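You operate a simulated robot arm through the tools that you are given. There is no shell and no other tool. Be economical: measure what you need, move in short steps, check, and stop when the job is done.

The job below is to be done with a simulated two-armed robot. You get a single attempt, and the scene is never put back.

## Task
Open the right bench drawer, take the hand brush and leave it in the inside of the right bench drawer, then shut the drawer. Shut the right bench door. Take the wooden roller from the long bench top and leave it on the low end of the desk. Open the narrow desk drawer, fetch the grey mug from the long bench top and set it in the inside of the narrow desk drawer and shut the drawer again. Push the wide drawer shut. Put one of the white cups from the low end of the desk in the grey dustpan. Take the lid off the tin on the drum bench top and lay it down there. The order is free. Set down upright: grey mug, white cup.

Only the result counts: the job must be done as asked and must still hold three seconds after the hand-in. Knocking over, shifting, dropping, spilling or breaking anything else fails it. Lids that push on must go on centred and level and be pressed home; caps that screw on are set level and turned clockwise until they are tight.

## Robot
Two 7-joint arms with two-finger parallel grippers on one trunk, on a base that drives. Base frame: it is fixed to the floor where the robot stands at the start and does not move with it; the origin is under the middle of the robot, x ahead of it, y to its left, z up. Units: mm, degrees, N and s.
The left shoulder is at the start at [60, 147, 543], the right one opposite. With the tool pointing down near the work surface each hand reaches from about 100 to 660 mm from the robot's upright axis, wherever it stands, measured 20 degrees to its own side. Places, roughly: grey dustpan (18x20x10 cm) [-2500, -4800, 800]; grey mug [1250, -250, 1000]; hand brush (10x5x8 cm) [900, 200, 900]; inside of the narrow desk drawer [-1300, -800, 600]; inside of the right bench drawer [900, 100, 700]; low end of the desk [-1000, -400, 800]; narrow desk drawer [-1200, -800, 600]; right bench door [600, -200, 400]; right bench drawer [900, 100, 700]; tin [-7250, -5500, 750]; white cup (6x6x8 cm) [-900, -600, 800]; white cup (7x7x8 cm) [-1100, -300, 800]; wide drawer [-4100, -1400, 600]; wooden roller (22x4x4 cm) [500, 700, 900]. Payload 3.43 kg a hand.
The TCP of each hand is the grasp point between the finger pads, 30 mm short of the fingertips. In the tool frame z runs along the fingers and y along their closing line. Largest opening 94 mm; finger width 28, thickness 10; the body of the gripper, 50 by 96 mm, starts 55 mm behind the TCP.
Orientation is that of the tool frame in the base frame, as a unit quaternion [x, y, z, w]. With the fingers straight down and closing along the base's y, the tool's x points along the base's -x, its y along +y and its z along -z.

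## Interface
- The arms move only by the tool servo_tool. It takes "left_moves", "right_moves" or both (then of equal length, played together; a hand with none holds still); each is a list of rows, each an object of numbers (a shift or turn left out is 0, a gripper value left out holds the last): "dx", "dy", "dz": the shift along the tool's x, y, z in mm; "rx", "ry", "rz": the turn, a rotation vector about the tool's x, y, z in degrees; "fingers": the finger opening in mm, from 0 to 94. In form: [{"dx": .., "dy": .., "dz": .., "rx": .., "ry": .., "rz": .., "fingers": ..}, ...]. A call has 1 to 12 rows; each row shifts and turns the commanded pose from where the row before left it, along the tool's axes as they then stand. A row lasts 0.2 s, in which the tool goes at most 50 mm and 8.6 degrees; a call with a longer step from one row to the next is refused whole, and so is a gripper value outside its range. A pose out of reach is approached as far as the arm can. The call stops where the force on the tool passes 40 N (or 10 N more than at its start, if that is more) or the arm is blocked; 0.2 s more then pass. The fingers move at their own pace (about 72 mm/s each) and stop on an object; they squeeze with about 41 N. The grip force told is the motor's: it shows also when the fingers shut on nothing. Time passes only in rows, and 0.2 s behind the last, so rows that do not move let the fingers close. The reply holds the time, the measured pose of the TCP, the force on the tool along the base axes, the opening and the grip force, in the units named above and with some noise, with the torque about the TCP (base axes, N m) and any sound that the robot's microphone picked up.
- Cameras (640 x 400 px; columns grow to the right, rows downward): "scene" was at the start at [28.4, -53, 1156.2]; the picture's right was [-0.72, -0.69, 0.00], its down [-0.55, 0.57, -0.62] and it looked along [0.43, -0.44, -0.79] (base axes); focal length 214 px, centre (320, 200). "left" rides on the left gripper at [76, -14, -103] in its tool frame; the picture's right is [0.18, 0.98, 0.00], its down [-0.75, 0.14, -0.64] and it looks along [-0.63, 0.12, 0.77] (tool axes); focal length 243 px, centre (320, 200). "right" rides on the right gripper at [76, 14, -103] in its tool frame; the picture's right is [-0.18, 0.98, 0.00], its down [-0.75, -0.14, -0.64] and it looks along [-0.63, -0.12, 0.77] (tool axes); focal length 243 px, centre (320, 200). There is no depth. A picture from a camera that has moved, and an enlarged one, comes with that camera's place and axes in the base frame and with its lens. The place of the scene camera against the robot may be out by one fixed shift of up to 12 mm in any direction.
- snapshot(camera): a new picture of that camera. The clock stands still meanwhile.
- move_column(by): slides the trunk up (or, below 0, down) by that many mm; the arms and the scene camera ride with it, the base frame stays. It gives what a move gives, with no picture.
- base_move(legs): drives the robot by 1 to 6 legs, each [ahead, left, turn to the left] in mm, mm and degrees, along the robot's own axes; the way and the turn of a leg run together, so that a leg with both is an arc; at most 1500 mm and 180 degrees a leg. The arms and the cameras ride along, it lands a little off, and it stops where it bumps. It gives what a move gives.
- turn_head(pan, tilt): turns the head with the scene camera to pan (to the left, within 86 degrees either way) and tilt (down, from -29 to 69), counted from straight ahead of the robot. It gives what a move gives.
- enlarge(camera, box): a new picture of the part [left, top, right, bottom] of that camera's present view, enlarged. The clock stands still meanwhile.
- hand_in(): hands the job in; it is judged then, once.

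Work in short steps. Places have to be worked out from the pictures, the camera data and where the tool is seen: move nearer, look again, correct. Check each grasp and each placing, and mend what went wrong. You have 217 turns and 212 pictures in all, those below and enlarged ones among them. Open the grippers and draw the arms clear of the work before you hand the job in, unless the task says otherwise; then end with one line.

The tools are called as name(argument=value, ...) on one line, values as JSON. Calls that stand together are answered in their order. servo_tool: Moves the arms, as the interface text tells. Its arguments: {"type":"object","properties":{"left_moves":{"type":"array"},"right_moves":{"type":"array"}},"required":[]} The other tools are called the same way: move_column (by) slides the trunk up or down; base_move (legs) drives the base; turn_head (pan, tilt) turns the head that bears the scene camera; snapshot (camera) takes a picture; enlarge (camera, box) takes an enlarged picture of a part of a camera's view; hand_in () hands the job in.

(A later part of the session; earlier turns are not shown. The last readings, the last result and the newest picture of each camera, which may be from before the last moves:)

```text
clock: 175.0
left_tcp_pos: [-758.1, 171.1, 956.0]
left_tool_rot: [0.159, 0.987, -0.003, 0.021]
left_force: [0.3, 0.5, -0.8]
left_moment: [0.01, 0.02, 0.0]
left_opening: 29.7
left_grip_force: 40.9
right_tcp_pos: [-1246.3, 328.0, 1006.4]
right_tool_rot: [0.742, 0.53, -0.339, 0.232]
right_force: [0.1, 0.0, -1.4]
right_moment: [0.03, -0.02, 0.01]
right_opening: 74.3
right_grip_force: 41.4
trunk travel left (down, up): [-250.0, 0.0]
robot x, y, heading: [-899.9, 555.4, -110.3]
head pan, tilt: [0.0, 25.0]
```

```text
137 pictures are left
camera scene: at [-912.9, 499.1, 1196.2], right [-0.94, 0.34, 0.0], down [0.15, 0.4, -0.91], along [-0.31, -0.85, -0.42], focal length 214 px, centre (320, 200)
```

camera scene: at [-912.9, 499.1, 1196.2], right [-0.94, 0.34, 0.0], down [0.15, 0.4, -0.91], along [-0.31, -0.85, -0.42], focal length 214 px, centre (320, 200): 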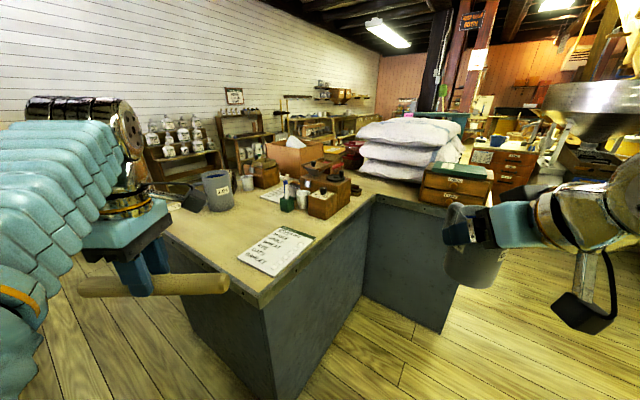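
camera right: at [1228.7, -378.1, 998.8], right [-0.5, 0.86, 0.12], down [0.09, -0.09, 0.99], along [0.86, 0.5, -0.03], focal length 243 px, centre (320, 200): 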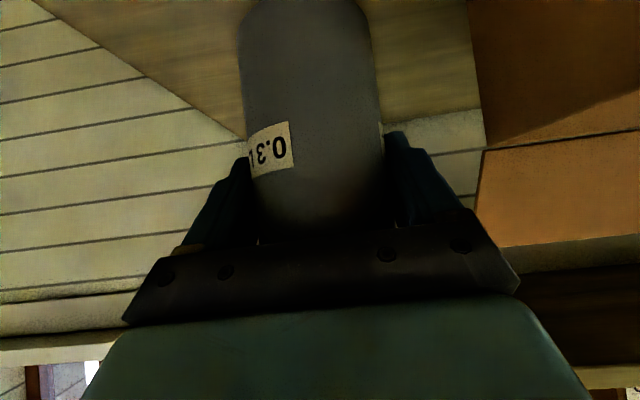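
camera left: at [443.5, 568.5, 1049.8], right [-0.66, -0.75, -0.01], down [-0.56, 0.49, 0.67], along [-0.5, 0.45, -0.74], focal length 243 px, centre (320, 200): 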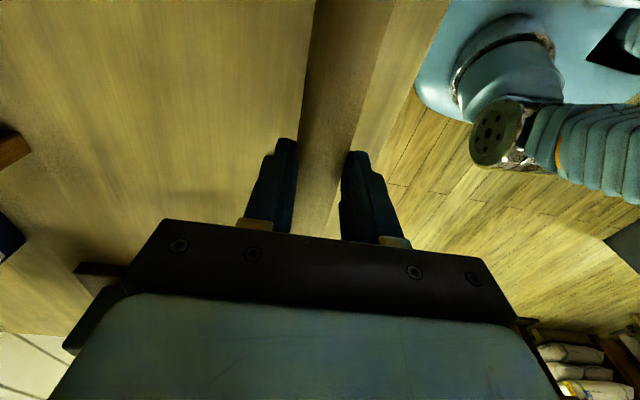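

enlarge(camera="scene", box=[180, 110, 360, 225])

enlarge(camera="scene", box=[340, 90, 560, 230])

```text
3.48 times, centred on (270, 168) of scene
camera zoom: at [-912.9, 499.1, 1196.2], right [-0.94, 0.34, 0.0], down [0.15, 0.4, -0.91], along [-0.31, -0.85, -0.42], focal length 746 px, centre (494, 313)
```

zoom: 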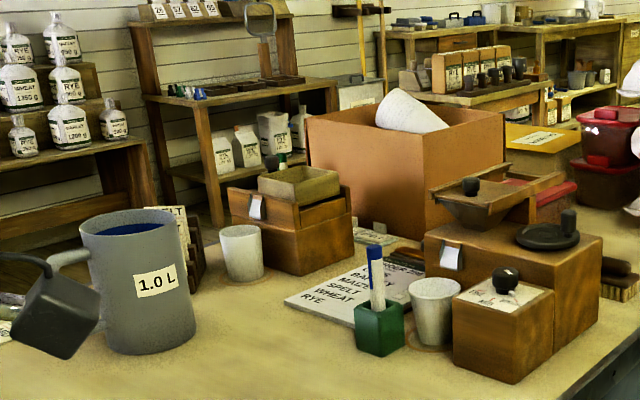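

```text
2.86 times, centred on (450, 160) of scene
camera zoom: at [-912.9, 499.1, 1196.2], right [-0.94, 0.34, 0.0], down [0.15, 0.4, -0.91], along [-0.31, -0.85, -0.42], focal length 613 px, centre (-51, 314)
```

zoom: 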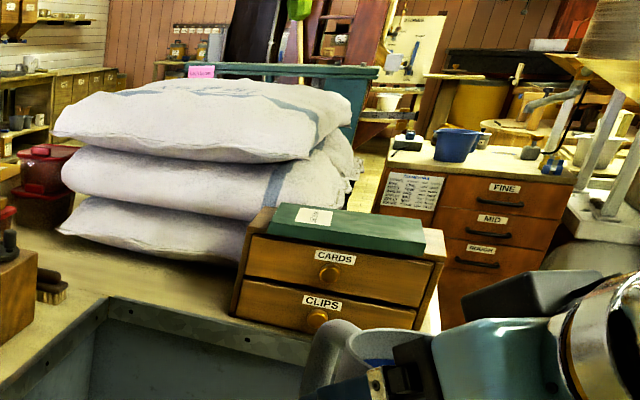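

Found both white cups on this wing of the desk (cup A ≈(-916,-531), cup B ≈(-1112,-254)); so this is the desk, and the narrow drawer is the left one on its front. A free spot for the roller lies near the end edge. I turn square to the end face and slide left.

base_move(legs=[[0, 0, -33.7], [-150, 0, 0], [0, 500, 0]])

turn_head(pan=15, tilt=45)

snapshot(camera="scene")

snapshot(camera="left")

```text
clock: 180.6
left_tcp_pos: [-575.0, -154.5, 956.3]
left_tool_rot: [0.434, 0.901, -0.009, 0.02]
left_force: [0.8, -0.7, -1.0]
left_moment: [0.0, 0.03, 0.02]
left_opening: 29.6
left_grip_force: 40.8
right_tcp_pos: [-896.0, 245.7, 1007.3]
right_tool_rot: [0.863, 0.295, -0.391, 0.126]
right_force: [-0.6, -0.1, -1.4]
right_moment: [0.02, -0.04, -0.04]
right_opening: 74.1
right_grip_force: 40.9
trunk travel left (down, up): [-250.0, 0.0]
robot x, y, heading: [-477.8, 250.8, -143.4]
head pan, tilt: [0.0, 25.0]
```

```text
clock: 181.4
left_tcp_pos: [-574.2, -154.7, 956.5]
left_tool_rot: [0.434, 0.9, -0.008, 0.019]
left_force: [-0.2, -0.1, -1.2]
left_moment: [0.0, 0.01, 0.0]
left_opening: 29.4
left_grip_force: 40.5
right_tcp_pos: [-896.0, 245.8, 1007.3]
right_tool_rot: [0.863, 0.294, -0.391, 0.125]
right_force: [-0.3, 0.6, -2.1]
right_moment: [0.05, -0.02, 0.03]
right_opening: 74.2
right_grip_force: 41.1
trunk travel left (down, up): [-250.0, 0.0]
robot x, y, heading: [-479.9, 245.0, -143.5]
head pan, tilt: [15.0, 45.0]
```

```text
134 pictures are left
camera scene: at [-499.5, 200.8, 1165.7], right [-0.78, 0.62, 0.0], down [0.44, 0.55, -0.71], along [-0.44, -0.55, -0.71], focal length 214 px, centre (320, 200)
```

scene: 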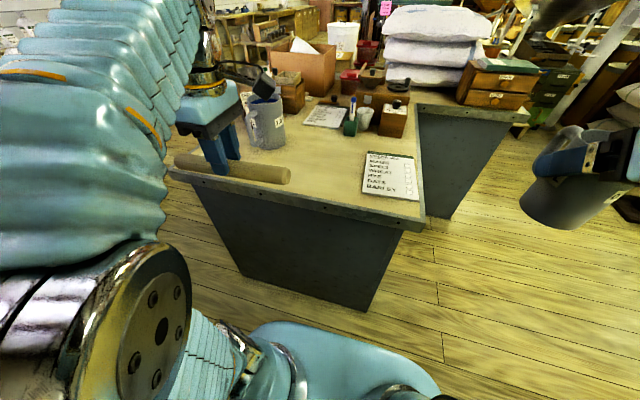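

```text
133 pictures are left
camera left: at [-635.7, -100.0, 1055.0], right [0.66, 0.76, -0.01], down [0.56, -0.48, 0.67], along [0.5, -0.45, -0.74], focal length 243 px, centre (320, 200)
```

left: 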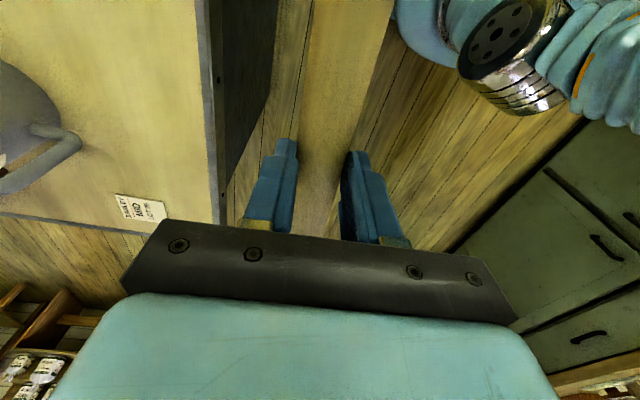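

Triangulating gives the desk top at z≈720 with its end edge at n≈-703. The free spot is around n≈-790, t≈210. I drive 60 closer and bring the roller forward and down to z≈850, then look.

base_move(legs=[[60, 0, 0]])

servo_tool(left_moves=[{"dy": -40, "dz": 15}, {"dy": -40, "dz": 25}, {"dy": -40, "dz": 25}, {"dy": -35, "dz": 25}, {"dy": -20, "dz": 15}])

snapshot(camera="left")

snapshot(camera="scene")

```text
clock: 182.4
left_tcp_pos: [-622.9, -190.5, 957.2]
left_tool_rot: [0.434, 0.901, -0.009, 0.019]
left_force: [0.2, -0.1, -1.3]
left_moment: [-0.01, 0.02, 0.0]
left_opening: 29.7
left_grip_force: 41.0
right_tcp_pos: [-945.6, 208.4, 1007.2]
right_tool_rot: [0.863, 0.295, -0.391, 0.125]
right_force: [0.1, 0.5, -2.2]
right_moment: [0.03, -0.01, 0.01]
right_opening: 74.2
right_grip_force: 41.4
trunk travel left (down, up): [-250.0, 0.0]
robot x, y, heading: [-530.7, 211.1, -143.2]
head pan, tilt: [15.0, 45.0]
```

```text
clock: 183.6
left_tcp_pos: [-758.5, -302.0, 851.5]
left_tool_rot: [0.435, 0.9, -0.01, 0.018]
left_force: [0.3, -0.2, -1.1]
left_moment: [0.0, 0.0, -0.01]
left_opening: 29.5
left_grip_force: 40.9
right_tcp_pos: [-945.9, 209.3, 1006.6]
right_tool_rot: [0.863, 0.295, -0.391, 0.125]
right_force: [0.8, 0.4, -0.6]
right_moment: [0.01, -0.01, 0.02]
right_opening: 74.0
right_grip_force: 40.8
trunk travel left (down, up): [-250.0, 0.0]
robot x, y, heading: [-530.5, 205.8, -143.2]
head pan, tilt: [15.0, 45.0]
```

```text
132 pictures are left
camera left: at [-819.1, -248.9, 950.9], right [0.65, 0.76, -0.01], down [0.56, -0.48, 0.67], along [0.5, -0.45, -0.74], focal length 243 px, centre (320, 200)
```

left: 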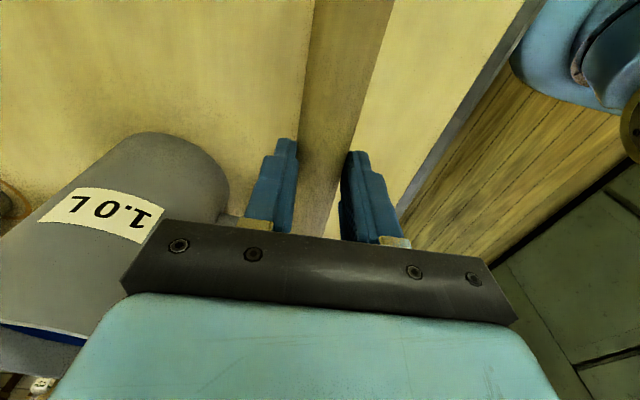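

```text
131 pictures are left
camera scene: at [-548.7, 164.1, 1165.6], right [-0.78, 0.62, 0.0], down [0.44, 0.55, -0.71], along [-0.44, -0.55, -0.71], focal length 214 px, centre (320, 200)
```

scene: 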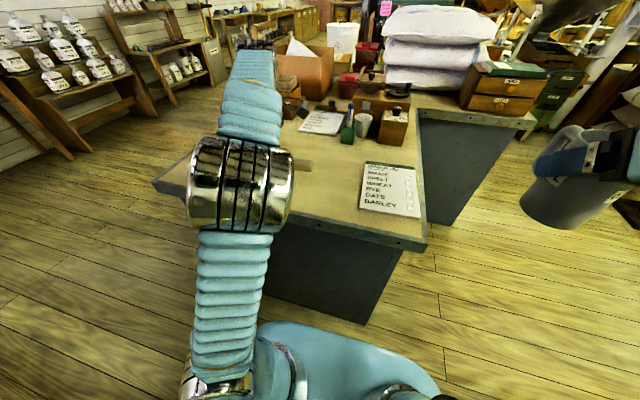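

The spot under the roller is clear; the 1.0 L mug is ~40 mm off. I shift 15 back toward the edge and lower until contact.

servo_tool(left_moves=[{"dy": 15}, {"dz": 25}, {"dz": 25}, {"dz": 15}, {"dz": 7}, {"dz": 6}, {"dz": 6}, {"dz": 6}, {"dz": 6}, {"dz": 6}])

snapshot(camera="left")

```text
clock: 184.6
left_tcp_pos: [-746.3, -293.7, 790.4]
left_tool_rot: [0.435, 0.9, -0.013, 0.018]
left_force: [4.4, 6.9, 23.1]
left_moment: [0.6, -0.38, 0.19]
left_opening: 29.7
left_grip_force: 41.1
right_tcp_pos: [-945.7, 211.2, 1006.7]
right_tool_rot: [0.862, 0.295, -0.392, 0.126]
right_force: [-1.0, -0.2, -1.5]
right_moment: [0.01, -0.03, -0.02]
right_opening: 74.3
right_grip_force: 41.3
trunk travel left (down, up): [-250.0, 0.0]
robot x, y, heading: [-529.4, 211.8, -143.5]
head pan, tilt: [15.0, 45.0]
stopped in row 5 (left hand): the force on the tool passed its limit at 61 N (the readings are from after the stop); the commanded pose is now the measured one
```

```text
130 pictures are left
camera left: at [-806.7, -239.7, 889.2], right [0.66, 0.75, -0.02], down [0.57, -0.48, 0.67], along [0.5, -0.45, -0.74], focal length 243 px, centre (320, 200)
```

left: 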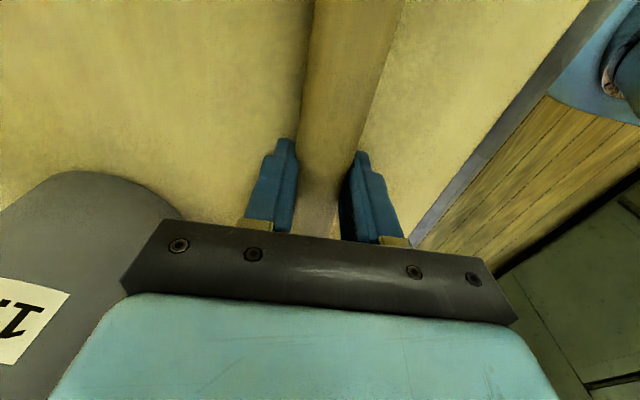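

Contact: the desk top is at z≈755. I relieve 3 mm, open the fingers to 60 and rise.

servo_tool(left_moves=[{"dz": -3}, {"fingers": 50}, {}, {"fingers": 70}, {"dz": -25}, {"dz": -40}, {"dz": -40}, {"dz": -30}])

snapshot(camera="left")

```text
clock: 186.4
left_tcp_pos: [-746.6, -290.6, 924.8]
left_tool_rot: [0.435, 0.9, -0.012, 0.018]
left_force: [-0.5, 0.0, 0.2]
left_moment: [0.0, 0.0, 0.0]
left_opening: 69.9
left_grip_force: 0.1
right_tcp_pos: [-946.7, 208.5, 1005.6]
right_tool_rot: [0.863, 0.294, -0.392, 0.124]
right_force: [-0.9, 0.4, -2.0]
right_moment: [0.05, -0.01, 0.02]
right_opening: 74.2
right_grip_force: 41.4
trunk travel left (down, up): [-250.0, 0.0]
robot x, y, heading: [-530.0, 209.6, -143.3]
head pan, tilt: [15.0, 45.0]
```

```text
129 pictures are left
camera left: at [-808.8, -237.3, 1023.8], right [0.66, 0.75, -0.01], down [0.56, -0.48, 0.67], along [0.5, -0.45, -0.74], focal length 243 px, centre (320, 200)
```

left: 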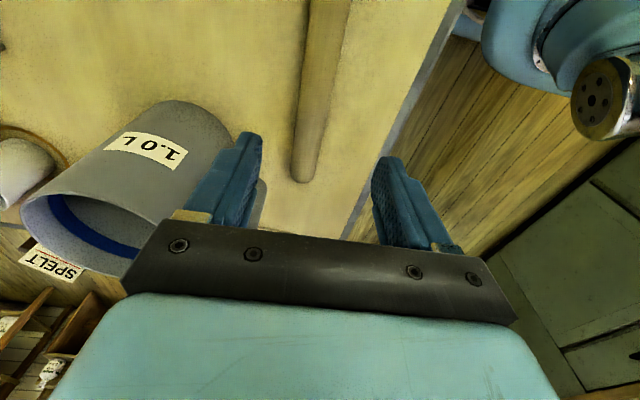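

The roller rests on the desk. Now to the desk front for the narrow drawer (handle estimated at n≈-1471, z≈660): I retract the left hand and drive round in legs.

servo_tool(left_moves=[{"dy": 40, "dz": -5}, {"dy": 40, "dz": -5}, {"dy": 40, "dz": -5}, {"dy": 30}])

base_move(legs=[[-120, 0, 0], [0, 0, -90.6], [-1180, 0, 0], [0, 1150, 0]])

turn_head(pan=10, tilt=40)

snapshot(camera="scene")

```text
clock: 187.4
left_tcp_pos: [-631.4, -195.9, 940.9]
left_tool_rot: [0.435, 0.9, -0.012, 0.019]
left_force: [0.5, -0.1, 0.1]
left_moment: [0.06, 0.02, 0.03]
left_opening: 70.3
left_grip_force: 0.1
right_tcp_pos: [-946.5, 208.4, 1005.6]
right_tool_rot: [0.863, 0.294, -0.391, 0.125]
right_force: [-0.2, -0.2, -1.5]
right_moment: [0.0, -0.05, 0.0]
right_opening: 74.3
right_grip_force: 40.9
trunk travel left (down, up): [-250.0, 0.0]
robot x, y, heading: [-532.6, 206.6, -143.5]
head pan, tilt: [15.0, 45.0]
```

```text
clock: 203.5
left_tcp_pos: [-1086.9, -1236.2, 941.5]
left_tool_rot: [0.946, 0.324, -0.022, 0.004]
left_force: [-0.1, 0.0, 0.0]
left_moment: [0.0, -0.01, 0.05]
left_opening: 70.2
left_grip_force: 0.0
right_tcp_pos: [-677.4, -925.5, 1006.9]
right_tool_rot: [0.816, -0.406, -0.364, -0.19]
right_force: [-1.0, 0.4, -0.9]
right_moment: [-0.01, -0.01, 0.01]
right_opening: 74.2
right_grip_force: 40.9
trunk travel left (down, up): [-250.0, 0.0]
robot x, y, heading: [-682.2, -1342.9, 126.1]
head pan, tilt: [15.0, 45.0]
```

```text
clock: 204.2
left_tcp_pos: [-1086.2, -1236.4, 940.5]
left_tool_rot: [0.946, 0.324, -0.021, 0.003]
left_force: [0.5, 0.2, -0.5]
left_moment: [-0.01, -0.01, 0.04]
left_opening: 70.1
left_grip_force: 0.1
right_tcp_pos: [-676.7, -924.0, 1006.0]
right_tool_rot: [0.816, -0.406, -0.364, -0.19]
right_force: [0.7, -1.1, -1.8]
right_moment: [-0.06, 0.0, 0.0]
right_opening: 74.3
right_grip_force: 40.8
trunk travel left (down, up): [-250.0, 0.0]
robot x, y, heading: [-679.0, -1344.5, 125.9]
head pan, tilt: [10.0, 40.0]
```

```text
128 pictures are left
camera scene: at [-718.9, -1306.8, 1172.9], right [0.69, 0.72, 0.0], down [0.46, -0.45, -0.77], along [-0.55, 0.53, -0.64], focal length 214 px, centre (320, 200)
```

scene: 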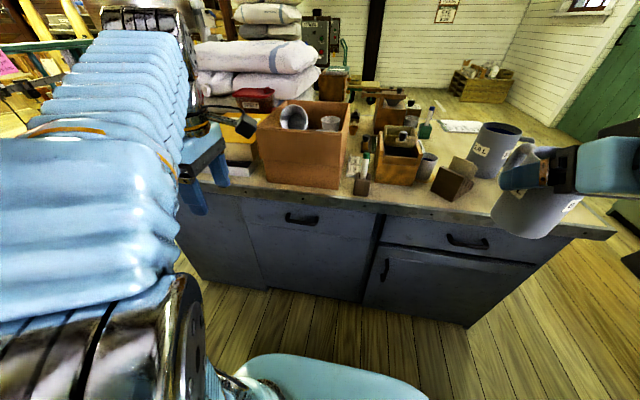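

The narrow drawer's handle is at about n≈-1500, t≈-130, z≈650. I pitch the left tool to point ahead (its fingers then close vertically) and lower the trunk.

servo_tool(left_moves=[{"rx": 8.3}, {"rx": 8.3}, {"rx": 8.3}, {"rx": 8.3}, {"rx": 8.3}, {"rx": 8.3}, {"rx": 8.3}, {"rx": 8.3}, {"rx": 8.3}, {"rx": 8.3}, {"rx": 6}])

servo_tool(left_moves=[{"dy": 20, "dz": 25, "dx": 20}, {"dy": 20, "dz": 25, "dx": 20}, {"dy": 20, "dz": 25, "dx": 20}, {"dy": 20, "dz": 25, "dx": 20}, {"dy": 20, "dz": 25, "dx": 20}])

move_column(by=-150)

snapshot(camera="left")

snapshot(camera="scene")

```text
clock: 206.6
left_tcp_pos: [-1084.5, -1236.8, 940.4]
left_tool_rot: [0.677, 0.215, -0.243, -0.661]
left_force: [0.9, -0.2, 0.8]
left_moment: [-0.02, 0.04, 0.03]
left_opening: 70.2
left_grip_force: 0.0
right_tcp_pos: [-677.2, -925.0, 1007.1]
right_tool_rot: [0.816, -0.407, -0.364, -0.19]
right_force: [0.3, 0.4, -1.5]
right_moment: [-0.03, 0.0, 0.01]
right_opening: 74.4
right_grip_force: 41.0
trunk travel left (down, up): [-250.0, 0.0]
robot x, y, heading: [-684.4, -1345.6, 125.8]
head pan, tilt: [10.0, 40.0]
```

```text
clock: 207.8
left_tcp_pos: [-1096.9, -1071.2, 864.1]
left_tool_rot: [0.678, 0.216, -0.242, -0.66]
left_force: [0.6, -0.4, -0.2]
left_moment: [0.01, -0.01, -0.02]
left_opening: 70.1
left_grip_force: 0.1
left hand out of reach, approached as far as the arm can: row 1, 2, 3
right_tcp_pos: [-677.1, -925.5, 1007.5]
right_tool_rot: [0.816, -0.406, -0.364, -0.19]
right_force: [-0.5, -0.8, -1.4]
right_moment: [-0.03, -0.03, -0.02]
right_opening: 74.2
right_grip_force: 41.1
trunk travel left (down, up): [-250.0, 0.0]
robot x, y, heading: [-679.2, -1344.5, 126.0]
head pan, tilt: [10.0, 40.0]
```

```text
clock: 209.5
left_tcp_pos: [-1097.5, -1070.8, 714.0]
left_tool_rot: [0.677, 0.216, -0.242, -0.66]
left_force: [0.3, -0.1, -0.3]
left_moment: [0.04, 0.01, 0.03]
left_opening: 69.9
left_grip_force: 0.0
right_tcp_pos: [-677.3, -924.7, 856.7]
right_tool_rot: [0.816, -0.406, -0.364, -0.19]
right_force: [-0.4, 0.0, -1.6]
right_moment: [0.01, 0.02, 0.0]
right_opening: 74.2
right_grip_force: 41.2
trunk travel left (down, up): [-100.0, 150.0]
robot x, y, heading: [-682.2, -1347.3, 125.8]
head pan, tilt: [10.0, 40.0]
```

```text
127 pictures are left
camera left: at [-974.3, -1105.4, 725.8], right [0.12, 0.08, -0.99], down [-0.2, -0.97, -0.1], along [-0.97, 0.21, -0.1], focal length 243 px, centre (320, 200)
```

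left: 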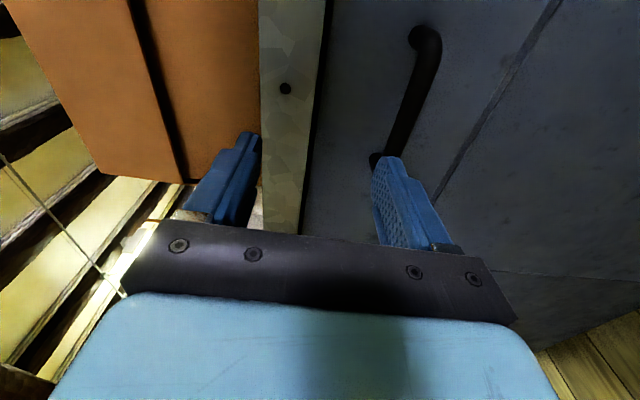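

```text
126 pictures are left
camera scene: at [-718.9, -1306.8, 1023.0], right [0.69, 0.72, 0.0], down [0.46, -0.45, -0.77], along [-0.55, 0.53, -0.64], focal length 214 px, centre (320, 200)
```

scene: 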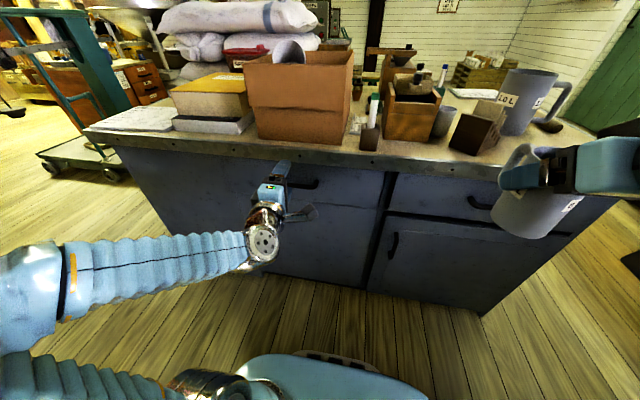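

Handle at n≈-1503, z≈653. I lower the trunk by 62, shift 14 right, and open the fingers a bit.

move_column(by=-62)

servo_tool(left_moves=[{"dx": 14}, {"dz": 15}, {"dz": 15}, {"dz": 15}])

snapshot(camera="left")

```text
clock: 210.6
left_tcp_pos: [-1096.8, -1071.2, 652.0]
left_tool_rot: [0.677, 0.216, -0.242, -0.66]
left_force: [1.2, 0.2, 0.2]
left_moment: [0.0, -0.01, 0.01]
left_opening: 70.1
left_grip_force: 0.1
right_tcp_pos: [-677.1, -925.6, 795.6]
right_tool_rot: [0.817, -0.406, -0.364, -0.19]
right_force: [-0.3, 0.6, -0.4]
right_moment: [-0.07, 0.01, -0.01]
right_opening: 74.6
right_grip_force: 40.8
trunk travel left (down, up): [-38.0, 212.0]
robot x, y, heading: [-679.2, -1336.1, 126.0]
head pan, tilt: [10.0, 40.0]
```

```text
clock: 211.6
left_tcp_pos: [-1112.8, -1025.1, 649.7]
left_tool_rot: [0.678, 0.216, -0.242, -0.66]
left_force: [0.4, 0.3, -0.1]
left_moment: [-0.02, -0.04, -0.01]
left_opening: 70.1
left_grip_force: 0.1
right_tcp_pos: [-676.9, -926.1, 794.3]
right_tool_rot: [0.816, -0.406, -0.364, -0.19]
right_force: [-0.4, -1.2, -1.2]
right_moment: [-0.03, -0.04, -0.02]
right_opening: 74.1
right_grip_force: 41.2
trunk travel left (down, up): [-38.0, 212.0]
robot x, y, heading: [-678.4, -1344.8, 125.9]
head pan, tilt: [10.0, 40.0]
```

```text
125 pictures are left
camera left: at [-990.2, -1060.4, 661.7], right [0.12, 0.08, -0.99], down [-0.2, -0.97, -0.1], along [-0.97, 0.21, -0.1], focal length 243 px, centre (320, 200)
```

left: 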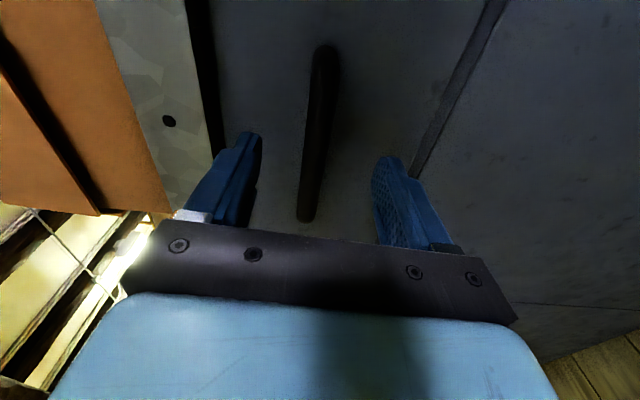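

Well centred. I advance 40 and close on the bar.

servo_tool(left_moves=[{"dz": 15}, {"dz": 15}, {"dz": 12}, {"fingers": 0}, {}, {}, {}, {}])

snapshot(camera="left")

```text
clock: 212.2
left_tcp_pos: [-1127.3, -1008.2, 651.1]
left_tool_rot: [0.677, 0.215, -0.242, -0.661]
left_force: [7.3, -13.6, 0.2]
left_moment: [0.53, 0.28, -0.15]
left_opening: 69.8
left_grip_force: 0.0
right_tcp_pos: [-678.1, -926.0, 794.0]
right_tool_rot: [0.817, -0.406, -0.363, -0.19]
right_force: [0.8, 0.2, -1.5]
right_moment: [0.0, -0.03, 0.02]
right_opening: 74.3
right_grip_force: 41.6
trunk travel left (down, up): [-38.0, 212.0]
robot x, y, heading: [-680.3, -1339.7, 126.1]
head pan, tilt: [10.0, 40.0]
stopped in row 2 (left hand): the force on the tool passed its limit at 77 N (the readings are from after the stop); the commanded pose is now the measured one
```

```text
124 pictures are left
camera left: at [-1005.0, -1042.2, 662.4], right [0.12, 0.08, -0.99], down [-0.2, -0.97, -0.1], along [-0.97, 0.21, -0.1], focal length 243 px, centre (320, 200)
```

left: 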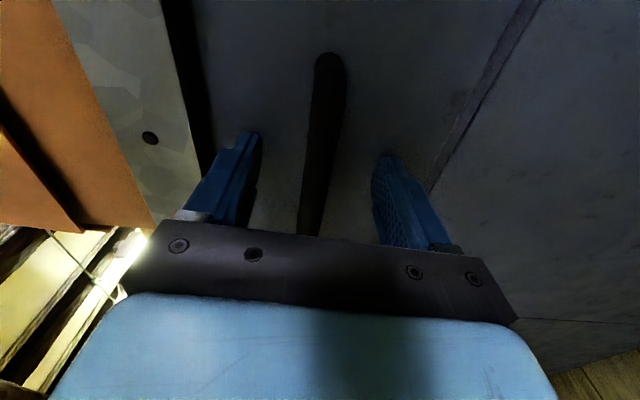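

The tips touch the drawer face (t≈-123). I back off 4 and close.

servo_tool(left_moves=[{"dz": -4}, {"fingers": 0}, {}, {}, {}, {}])

base_move(legs=[[-120, 0, 0]])

snapshot(camera="scene")

```text
clock: 213.6
left_tcp_pos: [-1126.1, -1010.4, 653.5]
left_tool_rot: [0.675, 0.217, -0.244, -0.662]
left_force: [-1.0, 0.7, 24.8]
left_moment: [0.67, -0.86, -0.08]
left_opening: 18.9
left_grip_force: 45.4
right_tcp_pos: [-676.6, -925.6, 795.8]
right_tool_rot: [0.816, -0.406, -0.364, -0.191]
right_force: [-0.3, 0.3, -1.0]
right_moment: [0.0, -0.02, 0.02]
right_opening: 73.9
right_grip_force: 41.7
trunk travel left (down, up): [-38.0, 212.0]
robot x, y, heading: [-681.4, -1342.1, 125.8]
head pan, tilt: [10.0, 40.0]
```

```text
clock: 214.8
left_tcp_pos: [-1056.9, -1106.3, 654.1]
left_tool_rot: [0.674, 0.216, -0.244, -0.662]
left_force: [-8.4, -7.4, 31.4]
left_moment: [0.63, -0.81, -0.32]
left_opening: 18.9
left_grip_force: 45.2
right_tcp_pos: [-606.9, -1021.9, 795.5]
right_tool_rot: [0.816, -0.406, -0.365, -0.191]
right_force: [-0.4, 0.1, -1.2]
right_moment: [-0.04, -0.01, 0.0]
right_opening: 74.3
right_grip_force: 41.7
trunk travel left (down, up): [-38.0, 212.0]
robot x, y, heading: [-613.4, -1438.5, 126.2]
head pan, tilt: [10.0, 40.0]
```

```text
123 pictures are left
camera scene: at [-648.3, -1404.3, 961.1], right [0.69, 0.72, 0.0], down [0.46, -0.45, -0.77], along [-0.55, 0.53, -0.64], focal length 214 px, centre (320, 200)
```

scene: 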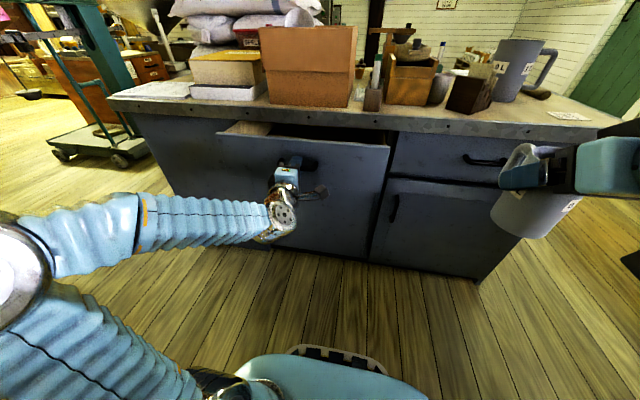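

The drawer opens. I pull 100 more, release, and back the left hand off.

base_move(legs=[[-105, 0, 0]])

servo_tool(left_moves=[{"fingers": 70}, {}, {}, {"dz": -20}, {"dz": -30}, {"dz": -30}, {"fingers": 0, "dz": -20}])

move_column(by=212)

snapshot(camera="scene")

```text
clock: 215.9
left_tcp_pos: [-995.9, -1193.6, 654.7]
left_tool_rot: [0.674, 0.217, -0.245, -0.662]
left_force: [-3.8, -2.4, 13.3]
left_moment: [0.63, -0.82, -0.29]
left_opening: 18.8
left_grip_force: 45.1
right_tcp_pos: [-545.8, -1107.3, 795.9]
right_tool_rot: [0.816, -0.405, -0.365, -0.19]
right_force: [0.5, 0.4, -1.6]
right_moment: [-0.03, 0.0, -0.01]
right_opening: 74.3
right_grip_force: 41.3
trunk travel left (down, up): [-38.0, 212.0]
robot x, y, heading: [-550.1, -1530.5, 125.9]
head pan, tilt: [10.0, 40.0]
```

```text
clock: 217.6
left_tcp_pos: [-939.2, -1259.8, 665.0]
left_tool_rot: [0.675, 0.218, -0.245, -0.661]
left_force: [0.5, 0.5, -0.8]
left_moment: [-0.01, 0.02, 0.01]
left_opening: 14.4
left_grip_force: 0.2
left hand out of reach, approached as far as the arm can: row 6, 7
right_tcp_pos: [-545.6, -1106.4, 793.5]
right_tool_rot: [0.817, -0.405, -0.364, -0.189]
right_force: [-1.2, -0.5, -2.2]
right_moment: [-0.03, -0.03, 0.01]
right_opening: 74.4
right_grip_force: 40.9
trunk travel left (down, up): [-38.0, 212.0]
robot x, y, heading: [-550.2, -1525.1, 126.2]
head pan, tilt: [10.0, 40.0]
```

```text
clock: 219.8
left_tcp_pos: [-939.3, -1260.0, 875.3]
left_tool_rot: [0.674, 0.219, -0.245, -0.661]
left_force: [0.0, 0.2, -0.7]
left_moment: [0.0, -0.01, -0.02]
left_opening: 0.0
left_grip_force: 32.7
right_tcp_pos: [-546.6, -1107.6, 1006.1]
right_tool_rot: [0.816, -0.406, -0.364, -0.19]
right_force: [-0.8, -0.2, -1.3]
right_moment: [-0.08, -0.01, -0.01]
right_opening: 74.1
right_grip_force: 41.4
trunk travel left (down, up): [-250.0, 0.0]
robot x, y, heading: [-551.3, -1521.2, 126.0]
head pan, tilt: [10.0, 40.0]
```

```text
122 pictures are left
camera scene: at [-587.0, -1488.3, 1172.9], right [0.69, 0.72, 0.0], down [0.46, -0.45, -0.77], along [-0.55, 0.53, -0.64], focal length 214 px, centre (320, 200)
```

scene: 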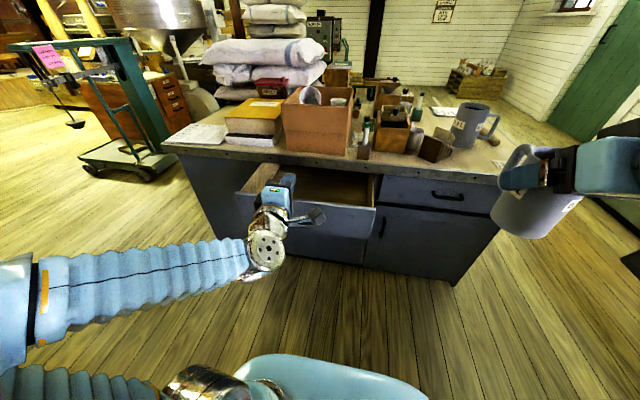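

The drawer is open 225, but the pitched mug hand (with its camera bracket) needs more room, so I re-grip the handle and pull ~85 further.

move_column(by=-212)

servo_tool(left_moves=[{"fingers": 70}, {"dz": 15}, {"dz": 15}, {"dz": 15}, {"dz": 10}])

snapshot(camera="left")

```text
clock: 222.1
left_tcp_pos: [-938.9, -1258.8, 665.1]
left_tool_rot: [0.675, 0.218, -0.244, -0.662]
left_force: [-0.7, 0.4, 1.2]
left_moment: [-0.01, -0.01, 0.02]
left_opening: 0.0
left_grip_force: 33.2
right_tcp_pos: [-546.3, -1106.9, 795.2]
right_tool_rot: [0.817, -0.405, -0.364, -0.189]
right_force: [-0.4, -0.1, -1.4]
right_moment: [-0.03, -0.02, -0.02]
right_opening: 74.3
right_grip_force: 41.3
trunk travel left (down, up): [-38.0, 212.0]
robot x, y, heading: [-549.4, -1522.0, 126.0]
head pan, tilt: [10.0, 40.0]
```

```text
clock: 223.3
left_tcp_pos: [-974.9, -1217.2, 664.7]
left_tool_rot: [0.675, 0.218, -0.245, -0.661]
left_force: [-0.6, 0.4, -0.9]
left_moment: [0.01, 0.01, 0.01]
left_opening: 69.9
left_grip_force: 0.0
right_tcp_pos: [-545.3, -1106.2, 795.0]
right_tool_rot: [0.817, -0.405, -0.363, -0.189]
right_force: [-0.4, 0.6, -1.8]
right_moment: [-0.04, -0.02, 0.01]
right_opening: 74.0
right_grip_force: 41.7
trunk travel left (down, up): [-38.0, 212.0]
robot x, y, heading: [-557.0, -1528.7, 126.0]
head pan, tilt: [10.0, 40.0]
```

```text
121 pictures are left
camera left: at [-850.8, -1250.7, 676.2], right [0.12, 0.09, -0.99], down [-0.2, -0.97, -0.11], along [-0.97, 0.21, -0.1], focal length 243 px, centre (320, 200)
```

left: 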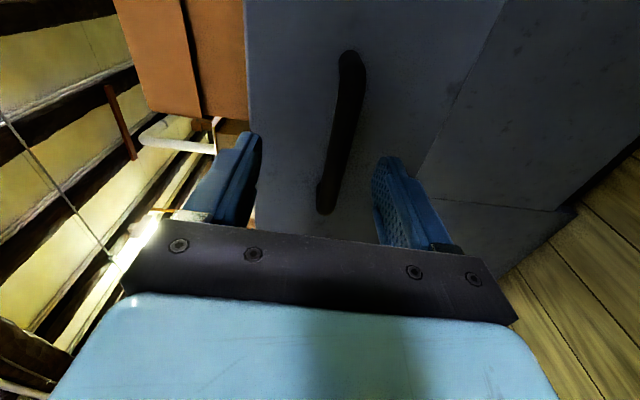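

Handle is between the fingers; forward 28, down 10, and grip, then pull.

servo_tool(left_moves=[{"dz": 14, "dy": 10}, {"dz": 14}, {"fingers": 0}, {}, {}, {}, {}])

base_move(legs=[[-85, 0, 0]])

snapshot(camera="scene")

```text
clock: 224.9
left_tcp_pos: [-991.4, -1194.9, 654.1]
left_tool_rot: [0.675, 0.219, -0.244, -0.661]
left_force: [0.9, -0.7, -7.7]
left_moment: [0.75, -1.16, -0.01]
left_opening: 15.0
left_grip_force: 45.0
right_tcp_pos: [-547.5, -1105.5, 793.8]
right_tool_rot: [0.816, -0.406, -0.364, -0.191]
right_force: [1.0, 0.7, -2.0]
right_moment: [-0.02, 0.01, 0.0]
right_opening: 74.2
right_grip_force: 41.1
trunk travel left (down, up): [-38.0, 212.0]
robot x, y, heading: [-551.8, -1523.2, 126.5]
head pan, tilt: [10.0, 40.0]
```

```text
clock: 226.1
left_tcp_pos: [-944.6, -1262.2, 653.4]
left_tool_rot: [0.675, 0.222, -0.243, -0.66]
left_force: [-3.5, 7.7, -2.7]
left_moment: [0.8, -1.19, -0.17]
left_opening: 14.5
left_grip_force: 44.9
right_tcp_pos: [-499.2, -1173.0, 795.2]
right_tool_rot: [0.817, -0.405, -0.364, -0.189]
right_force: [-0.1, -0.3, -2.3]
right_moment: [-0.02, -0.02, -0.02]
right_opening: 74.5
right_grip_force: 40.6
trunk travel left (down, up): [-38.0, 212.0]
robot x, y, heading: [-502.7, -1588.3, 126.4]
head pan, tilt: [10.0, 40.0]
stopped in leg 1: the force on the tool passed its limit at 78 N (the readings are from after the stop); the commanded pose is now the measured one
```

```text
120 pictures are left
camera scene: at [-538.5, -1554.8, 960.9], right [0.69, 0.72, 0.0], down [0.46, -0.45, -0.77], along [-0.55, 0.53, -0.64], focal length 214 px, centre (320, 200)
```

scene: 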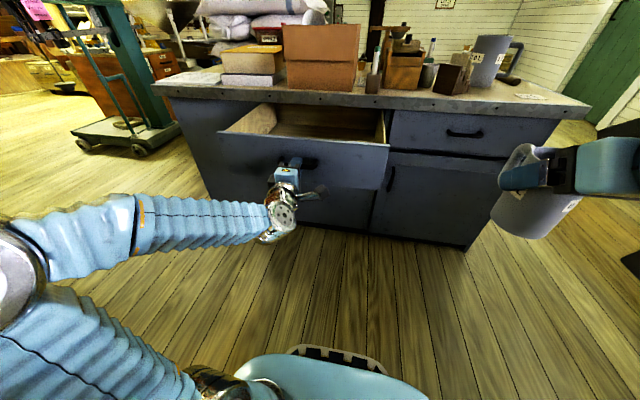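

The drawer is at its stop, ~310 open. I release, back the left hand off and up.

servo_tool(left_moves=[{"fingers": 70}, {}, {}, {"dz": -20}, {"dz": -30}, {"dz": -30}, {"fingers": 0, "dz": -20}])

move_column(by=212)

snapshot(camera="scene")

```text
clock: 227.7
left_tcp_pos: [-887.5, -1330.4, 667.2]
left_tool_rot: [0.674, 0.222, -0.244, -0.661]
left_force: [0.0, 1.2, 1.1]
left_moment: [0.01, 0.04, 0.04]
left_opening: 14.6
left_grip_force: 0.4
left hand out of reach, approached as far as the arm can: row 7
right_tcp_pos: [-498.8, -1173.4, 794.9]
right_tool_rot: [0.817, -0.405, -0.364, -0.189]
right_force: [-0.9, -0.2, -1.3]
right_moment: [-0.07, -0.01, -0.05]
right_opening: 74.0
right_grip_force: 41.0
trunk travel left (down, up): [-38.0, 212.0]
robot x, y, heading: [-499.6, -1591.4, 126.0]
head pan, tilt: [10.0, 40.0]
```

```text
clock: 229.9
left_tcp_pos: [-886.9, -1329.4, 879.3]
left_tool_rot: [0.675, 0.22, -0.244, -0.66]
left_force: [1.2, 0.5, 0.2]
left_moment: [0.02, 0.02, -0.04]
left_opening: 0.1
left_grip_force: 33.5
right_tcp_pos: [-498.6, -1174.1, 1006.6]
right_tool_rot: [0.818, -0.405, -0.363, -0.189]
right_force: [1.0, -0.7, -1.1]
right_moment: [-0.04, 0.02, 0.03]
right_opening: 74.3
right_grip_force: 41.1
trunk travel left (down, up): [-250.0, 0.0]
robot x, y, heading: [-503.3, -1587.1, 126.2]
head pan, tilt: [10.0, 40.0]
```

```text
119 pictures are left
camera scene: at [-538.1, -1555.2, 1172.9], right [0.69, 0.72, 0.0], down [0.46, -0.45, -0.77], along [-0.55, 0.53, -0.64], focal length 214 px, centre (320, 200)
```

scene: 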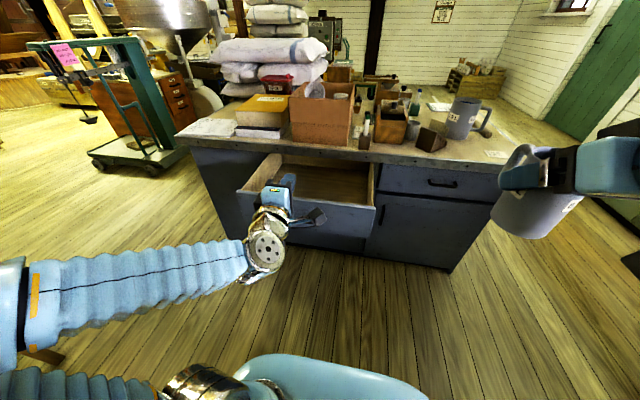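

The mug hand is clear. I slide the base left 280 and the hand left 120, then drive 285 ahead so the mug hangs before the drawer.

servo_tool(right_moves=[{"dy": 40}, {"dy": 40}, {"dy": 40}])

base_move(legs=[[0, 282, 0], [285, 0, 0]])

turn_head(pan=-10, tilt=50)

snapshot(camera="scene")

snapshot(camera="right")

```text
clock: 230.8
left_tcp_pos: [-887.5, -1330.2, 880.1]
left_tool_rot: [0.674, 0.222, -0.245, -0.661]
left_force: [-0.1, -0.4, -0.7]
left_moment: [0.0, 0.0, -0.03]
left_opening: 0.0
left_grip_force: 32.9
right_tcp_pos: [-593.8, -1244.9, 1007.8]
right_tool_rot: [0.817, -0.406, -0.364, -0.189]
right_force: [-0.1, -1.2, -0.6]
right_moment: [-0.06, 0.03, -0.03]
right_opening: 74.3
right_grip_force: 41.3
trunk travel left (down, up): [-250.0, 0.0]
robot x, y, heading: [-498.8, -1590.7, 126.3]
head pan, tilt: [10.0, 40.0]
```

```text
clock: 234.3
left_tcp_pos: [-1289.8, -1262.7, 879.0]
left_tool_rot: [0.675, 0.222, -0.245, -0.66]
left_force: [-1.0, -0.9, 0.3]
left_moment: [-0.02, 0.02, 0.01]
left_opening: 0.0
left_grip_force: 33.5
right_tcp_pos: [-996.4, -1176.9, 1007.0]
right_tool_rot: [0.818, -0.403, -0.364, -0.189]
right_force: [-0.3, -0.6, -1.0]
right_moment: [-0.01, -0.02, -0.01]
right_opening: 74.6
right_grip_force: 41.0
trunk travel left (down, up): [-250.0, 0.0]
robot x, y, heading: [-900.8, -1520.6, 126.4]
head pan, tilt: [10.0, 40.0]
```

```text
clock: 235.2
left_tcp_pos: [-1290.1, -1261.4, 878.4]
left_tool_rot: [0.675, 0.222, -0.246, -0.659]
left_force: [0.0, -0.6, 0.0]
left_moment: [0.01, -0.03, 0.02]
left_opening: 0.0
left_grip_force: 33.2
right_tcp_pos: [-997.3, -1176.5, 1007.7]
right_tool_rot: [0.818, -0.403, -0.365, -0.189]
right_force: [1.1, -0.4, -2.2]
right_moment: [-0.02, -0.07, 0.03]
right_opening: 74.0
right_grip_force: 41.3
trunk travel left (down, up): [-250.0, 0.0]
robot x, y, heading: [-901.4, -1522.8, 126.4]
head pan, tilt: [-10.0, 50.0]
```

```text
118 pictures are left
camera scene: at [-913.1, -1476.4, 1158.8], right [0.9, 0.45, 0.0], down [0.34, -0.69, -0.64], along [-0.29, 0.58, -0.77], focal length 214 px, centre (320, 200)
```

scene: 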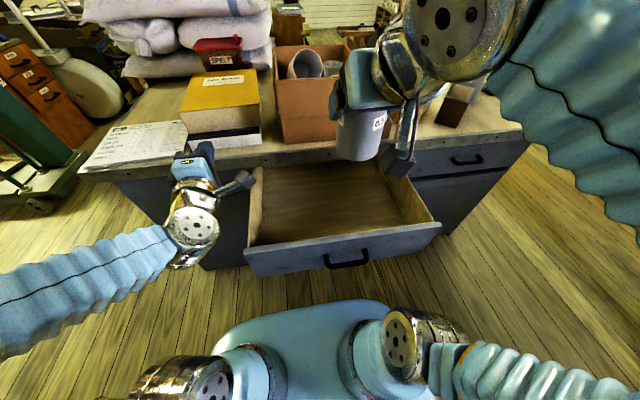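

```text
117 pictures are left
camera right: at [-931.6, -1286.7, 1017.4], right [-0.86, -0.5, 0.12], down [0.09, 0.09, 0.99], along [-0.5, 0.86, -0.03], focal length 243 px, centre (320, 200)
```

right: 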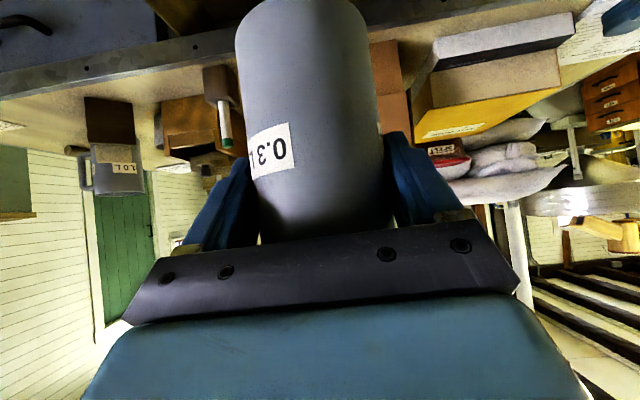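

Good view: the drawer is empty and wide. I move the mug forward 120 over it and down 240, then look.

servo_tool(right_moves=[{"dx": -27.3, "dz": 29.2}, {"dx": -27.3, "dz": 29.2}, {"dx": -27.3, "dz": 29.2}, {"dx": 29.2, "dz": 27.3}, {"dx": 29.2, "dz": 27.3}, {"dx": 29.2, "dz": 27.3}, {"dx": 29.2, "dz": 27.3}, {"dx": 29.2, "dz": 27.3}, {"dx": 29.2, "dz": 27.3}])

snapshot(camera="scene")

snapshot(camera="right")

```text
clock: 237.2
left_tcp_pos: [-1290.7, -1263.4, 879.8]
left_tool_rot: [0.674, 0.221, -0.246, -0.66]
left_force: [1.5, 0.2, -0.7]
left_moment: [-0.01, 0.0, -0.03]
left_opening: 0.1
left_grip_force: 32.8
right_tcp_pos: [-1071.0, -1073.1, 771.6]
right_tool_rot: [0.818, -0.403, -0.365, -0.188]
right_force: [0.2, 0.1, -1.8]
right_moment: [-0.02, -0.03, 0.02]
right_opening: 74.3
right_grip_force: 41.0
trunk travel left (down, up): [-250.0, 0.0]
robot x, y, heading: [-899.4, -1520.6, 126.3]
head pan, tilt: [-10.0, 50.0]
```

```text
116 pictures are left
camera scene: at [-913.0, -1476.6, 1158.8], right [0.9, 0.44, 0.0], down [0.34, -0.69, -0.64], along [-0.29, 0.58, -0.77], focal length 214 px, centre (320, 200)
```

scene: 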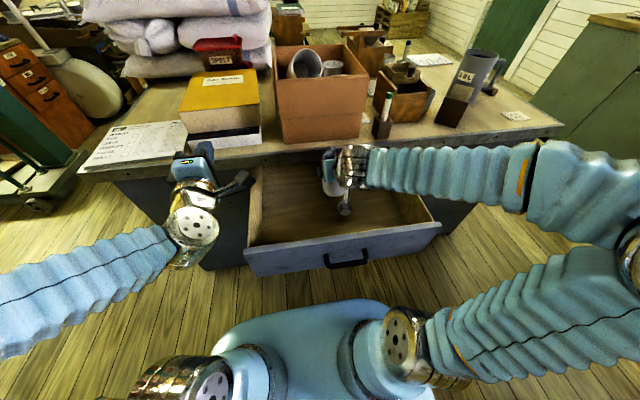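

```text
115 pictures are left
camera right: at [-1005.6, -1183.4, 781.8], right [-0.86, -0.5, 0.12], down [0.09, 0.09, 0.99], along [-0.5, 0.86, -0.03], focal length 243 px, centre (320, 200)
```

right: 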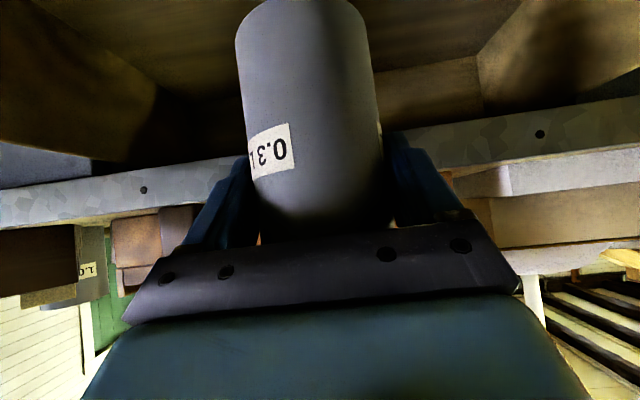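

Position looks right (t≈-238, centred). I lower 50 more in small steps and check the forearm clearance.

servo_tool(right_moves=[{"dx": 12.4, "dz": 11.6}, {"dx": 12.4, "dz": 11.6}, {"dx": 12.4, "dz": 11.6}])

snapshot(camera="scene")

snapshot(camera="left")

```text
clock: 238.0
left_tcp_pos: [-1290.4, -1263.1, 878.9]
left_tool_rot: [0.674, 0.222, -0.245, -0.66]
left_force: [-0.7, 0.2, -0.4]
left_moment: [0.0, 0.03, -0.03]
left_opening: 0.2
left_grip_force: 33.2
right_tcp_pos: [-1071.1, -1071.7, 720.7]
right_tool_rot: [0.818, -0.404, -0.365, -0.189]
right_force: [0.3, 1.0, -0.4]
right_moment: [-0.03, -0.02, 0.0]
right_opening: 74.3
right_grip_force: 41.5
trunk travel left (down, up): [-250.0, 0.0]
robot x, y, heading: [-902.1, -1521.9, 126.6]
head pan, tilt: [-10.0, 50.0]
```

```text
114 pictures are left
camera scene: at [-913.0, -1476.5, 1158.7], right [0.9, 0.44, 0.0], down [0.34, -0.69, -0.64], along [-0.29, 0.58, -0.77], focal length 214 px, centre (320, 200)
```

scene: 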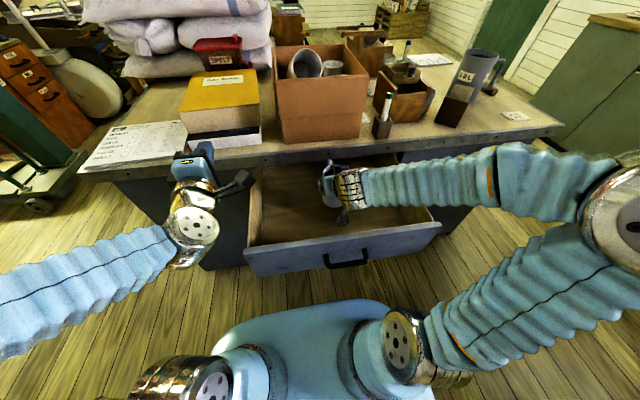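

```text
113 pictures are left
camera left: at [-1166.3, -1295.3, 890.8], right [0.12, 0.08, -0.99], down [-0.19, -0.98, -0.11], along [-0.97, 0.2, -0.1], focal length 243 px, centre (320, 200)
```

left: 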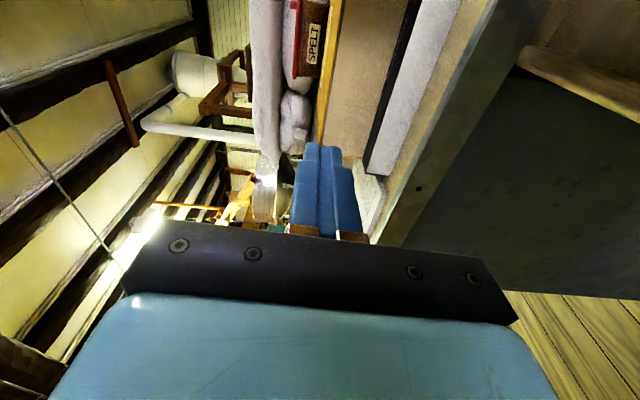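

Still clear. I keep lowering in 8 mm steps until the mug touches the drawer floor.

servo_tool(right_moves=[{"dx": 5.8, "dz": 5.5}, {"dx": 5.8, "dz": 5.5}, {"dx": 5.8, "dz": 5.5}, {"dx": 5.8, "dz": 5.5}, {"dx": 4.4, "dz": 4.1}, {"dx": 4.4, "dz": 4.1}])

snapshot(camera="right")

snapshot(camera="scene")

```text
clock: 239.4
left_tcp_pos: [-1289.9, -1262.7, 878.7]
left_tool_rot: [0.675, 0.222, -0.245, -0.66]
left_force: [0.1, -0.4, -0.7]
left_moment: [-0.01, 0.02, -0.04]
left_opening: 0.0
left_grip_force: 33.0
right_tcp_pos: [-1070.8, -1070.1, 676.4]
right_tool_rot: [0.817, -0.403, -0.365, -0.19]
right_force: [0.9, 0.5, -1.0]
right_moment: [-0.04, -0.02, -0.03]
right_opening: 74.3
right_grip_force: 40.8
trunk travel left (down, up): [-250.0, 0.0]
robot x, y, heading: [-900.8, -1523.4, 126.5]
head pan, tilt: [-10.0, 50.0]
```

```text
112 pictures are left
camera right: at [-1005.3, -1180.8, 686.0], right [-0.86, -0.5, 0.12], down [0.09, 0.09, 0.99], along [-0.5, 0.86, -0.03], focal length 243 px, centre (320, 200)
```

right: 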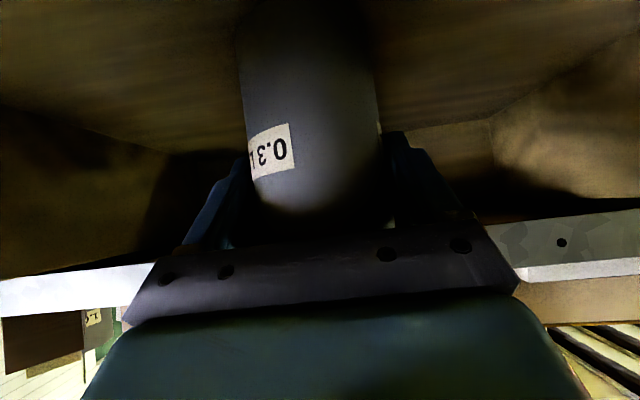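

```text
111 pictures are left
camera scene: at [-913.0, -1476.4, 1158.7], right [0.9, 0.44, 0.0], down [0.34, -0.69, -0.64], along [-0.29, 0.58, -0.77], focal length 214 px, centre (320, 200)
```

scene: 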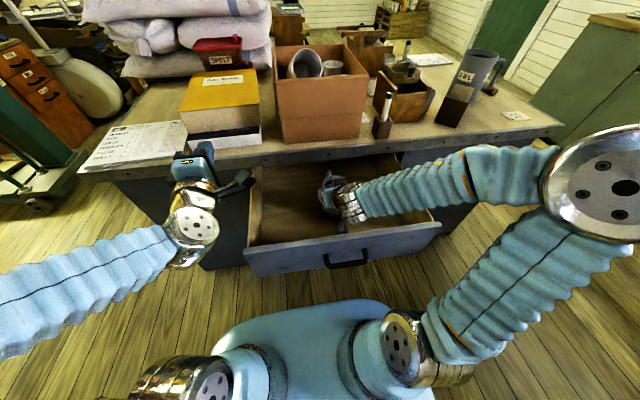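

No contact yet at z=676; continue in 4 mm steps.

servo_tool(right_moves=[{"dx": 2.9, "dz": 2.7}, {"dx": 2.9, "dz": 2.7}, {"dx": 2.9, "dz": 2.7}, {"dx": 2.9, "dz": 2.7}, {"dx": 2.9, "dz": 2.7}, {"dx": 2.9, "dz": 2.7}])

```text
clock: 240.8
left_tcp_pos: [-1289.2, -1263.9, 880.5]
left_tool_rot: [0.674, 0.221, -0.246, -0.66]
left_force: [-0.1, -0.3, -0.1]
left_moment: [0.02, 0.0, -0.01]
left_opening: 0.0
left_grip_force: 33.2
right_tcp_pos: [-1071.5, -1070.5, 653.8]
right_tool_rot: [0.817, -0.403, -0.365, -0.19]
right_force: [1.4, 2.0, 33.4]
right_moment: [0.14, 0.18, 0.03]
right_opening: 74.3
right_grip_force: 40.7
trunk travel left (down, up): [-250.0, 0.0]
robot x, y, heading: [-903.6, -1520.7, 126.4]
head pan, tilt: [-10.0, 50.0]
```

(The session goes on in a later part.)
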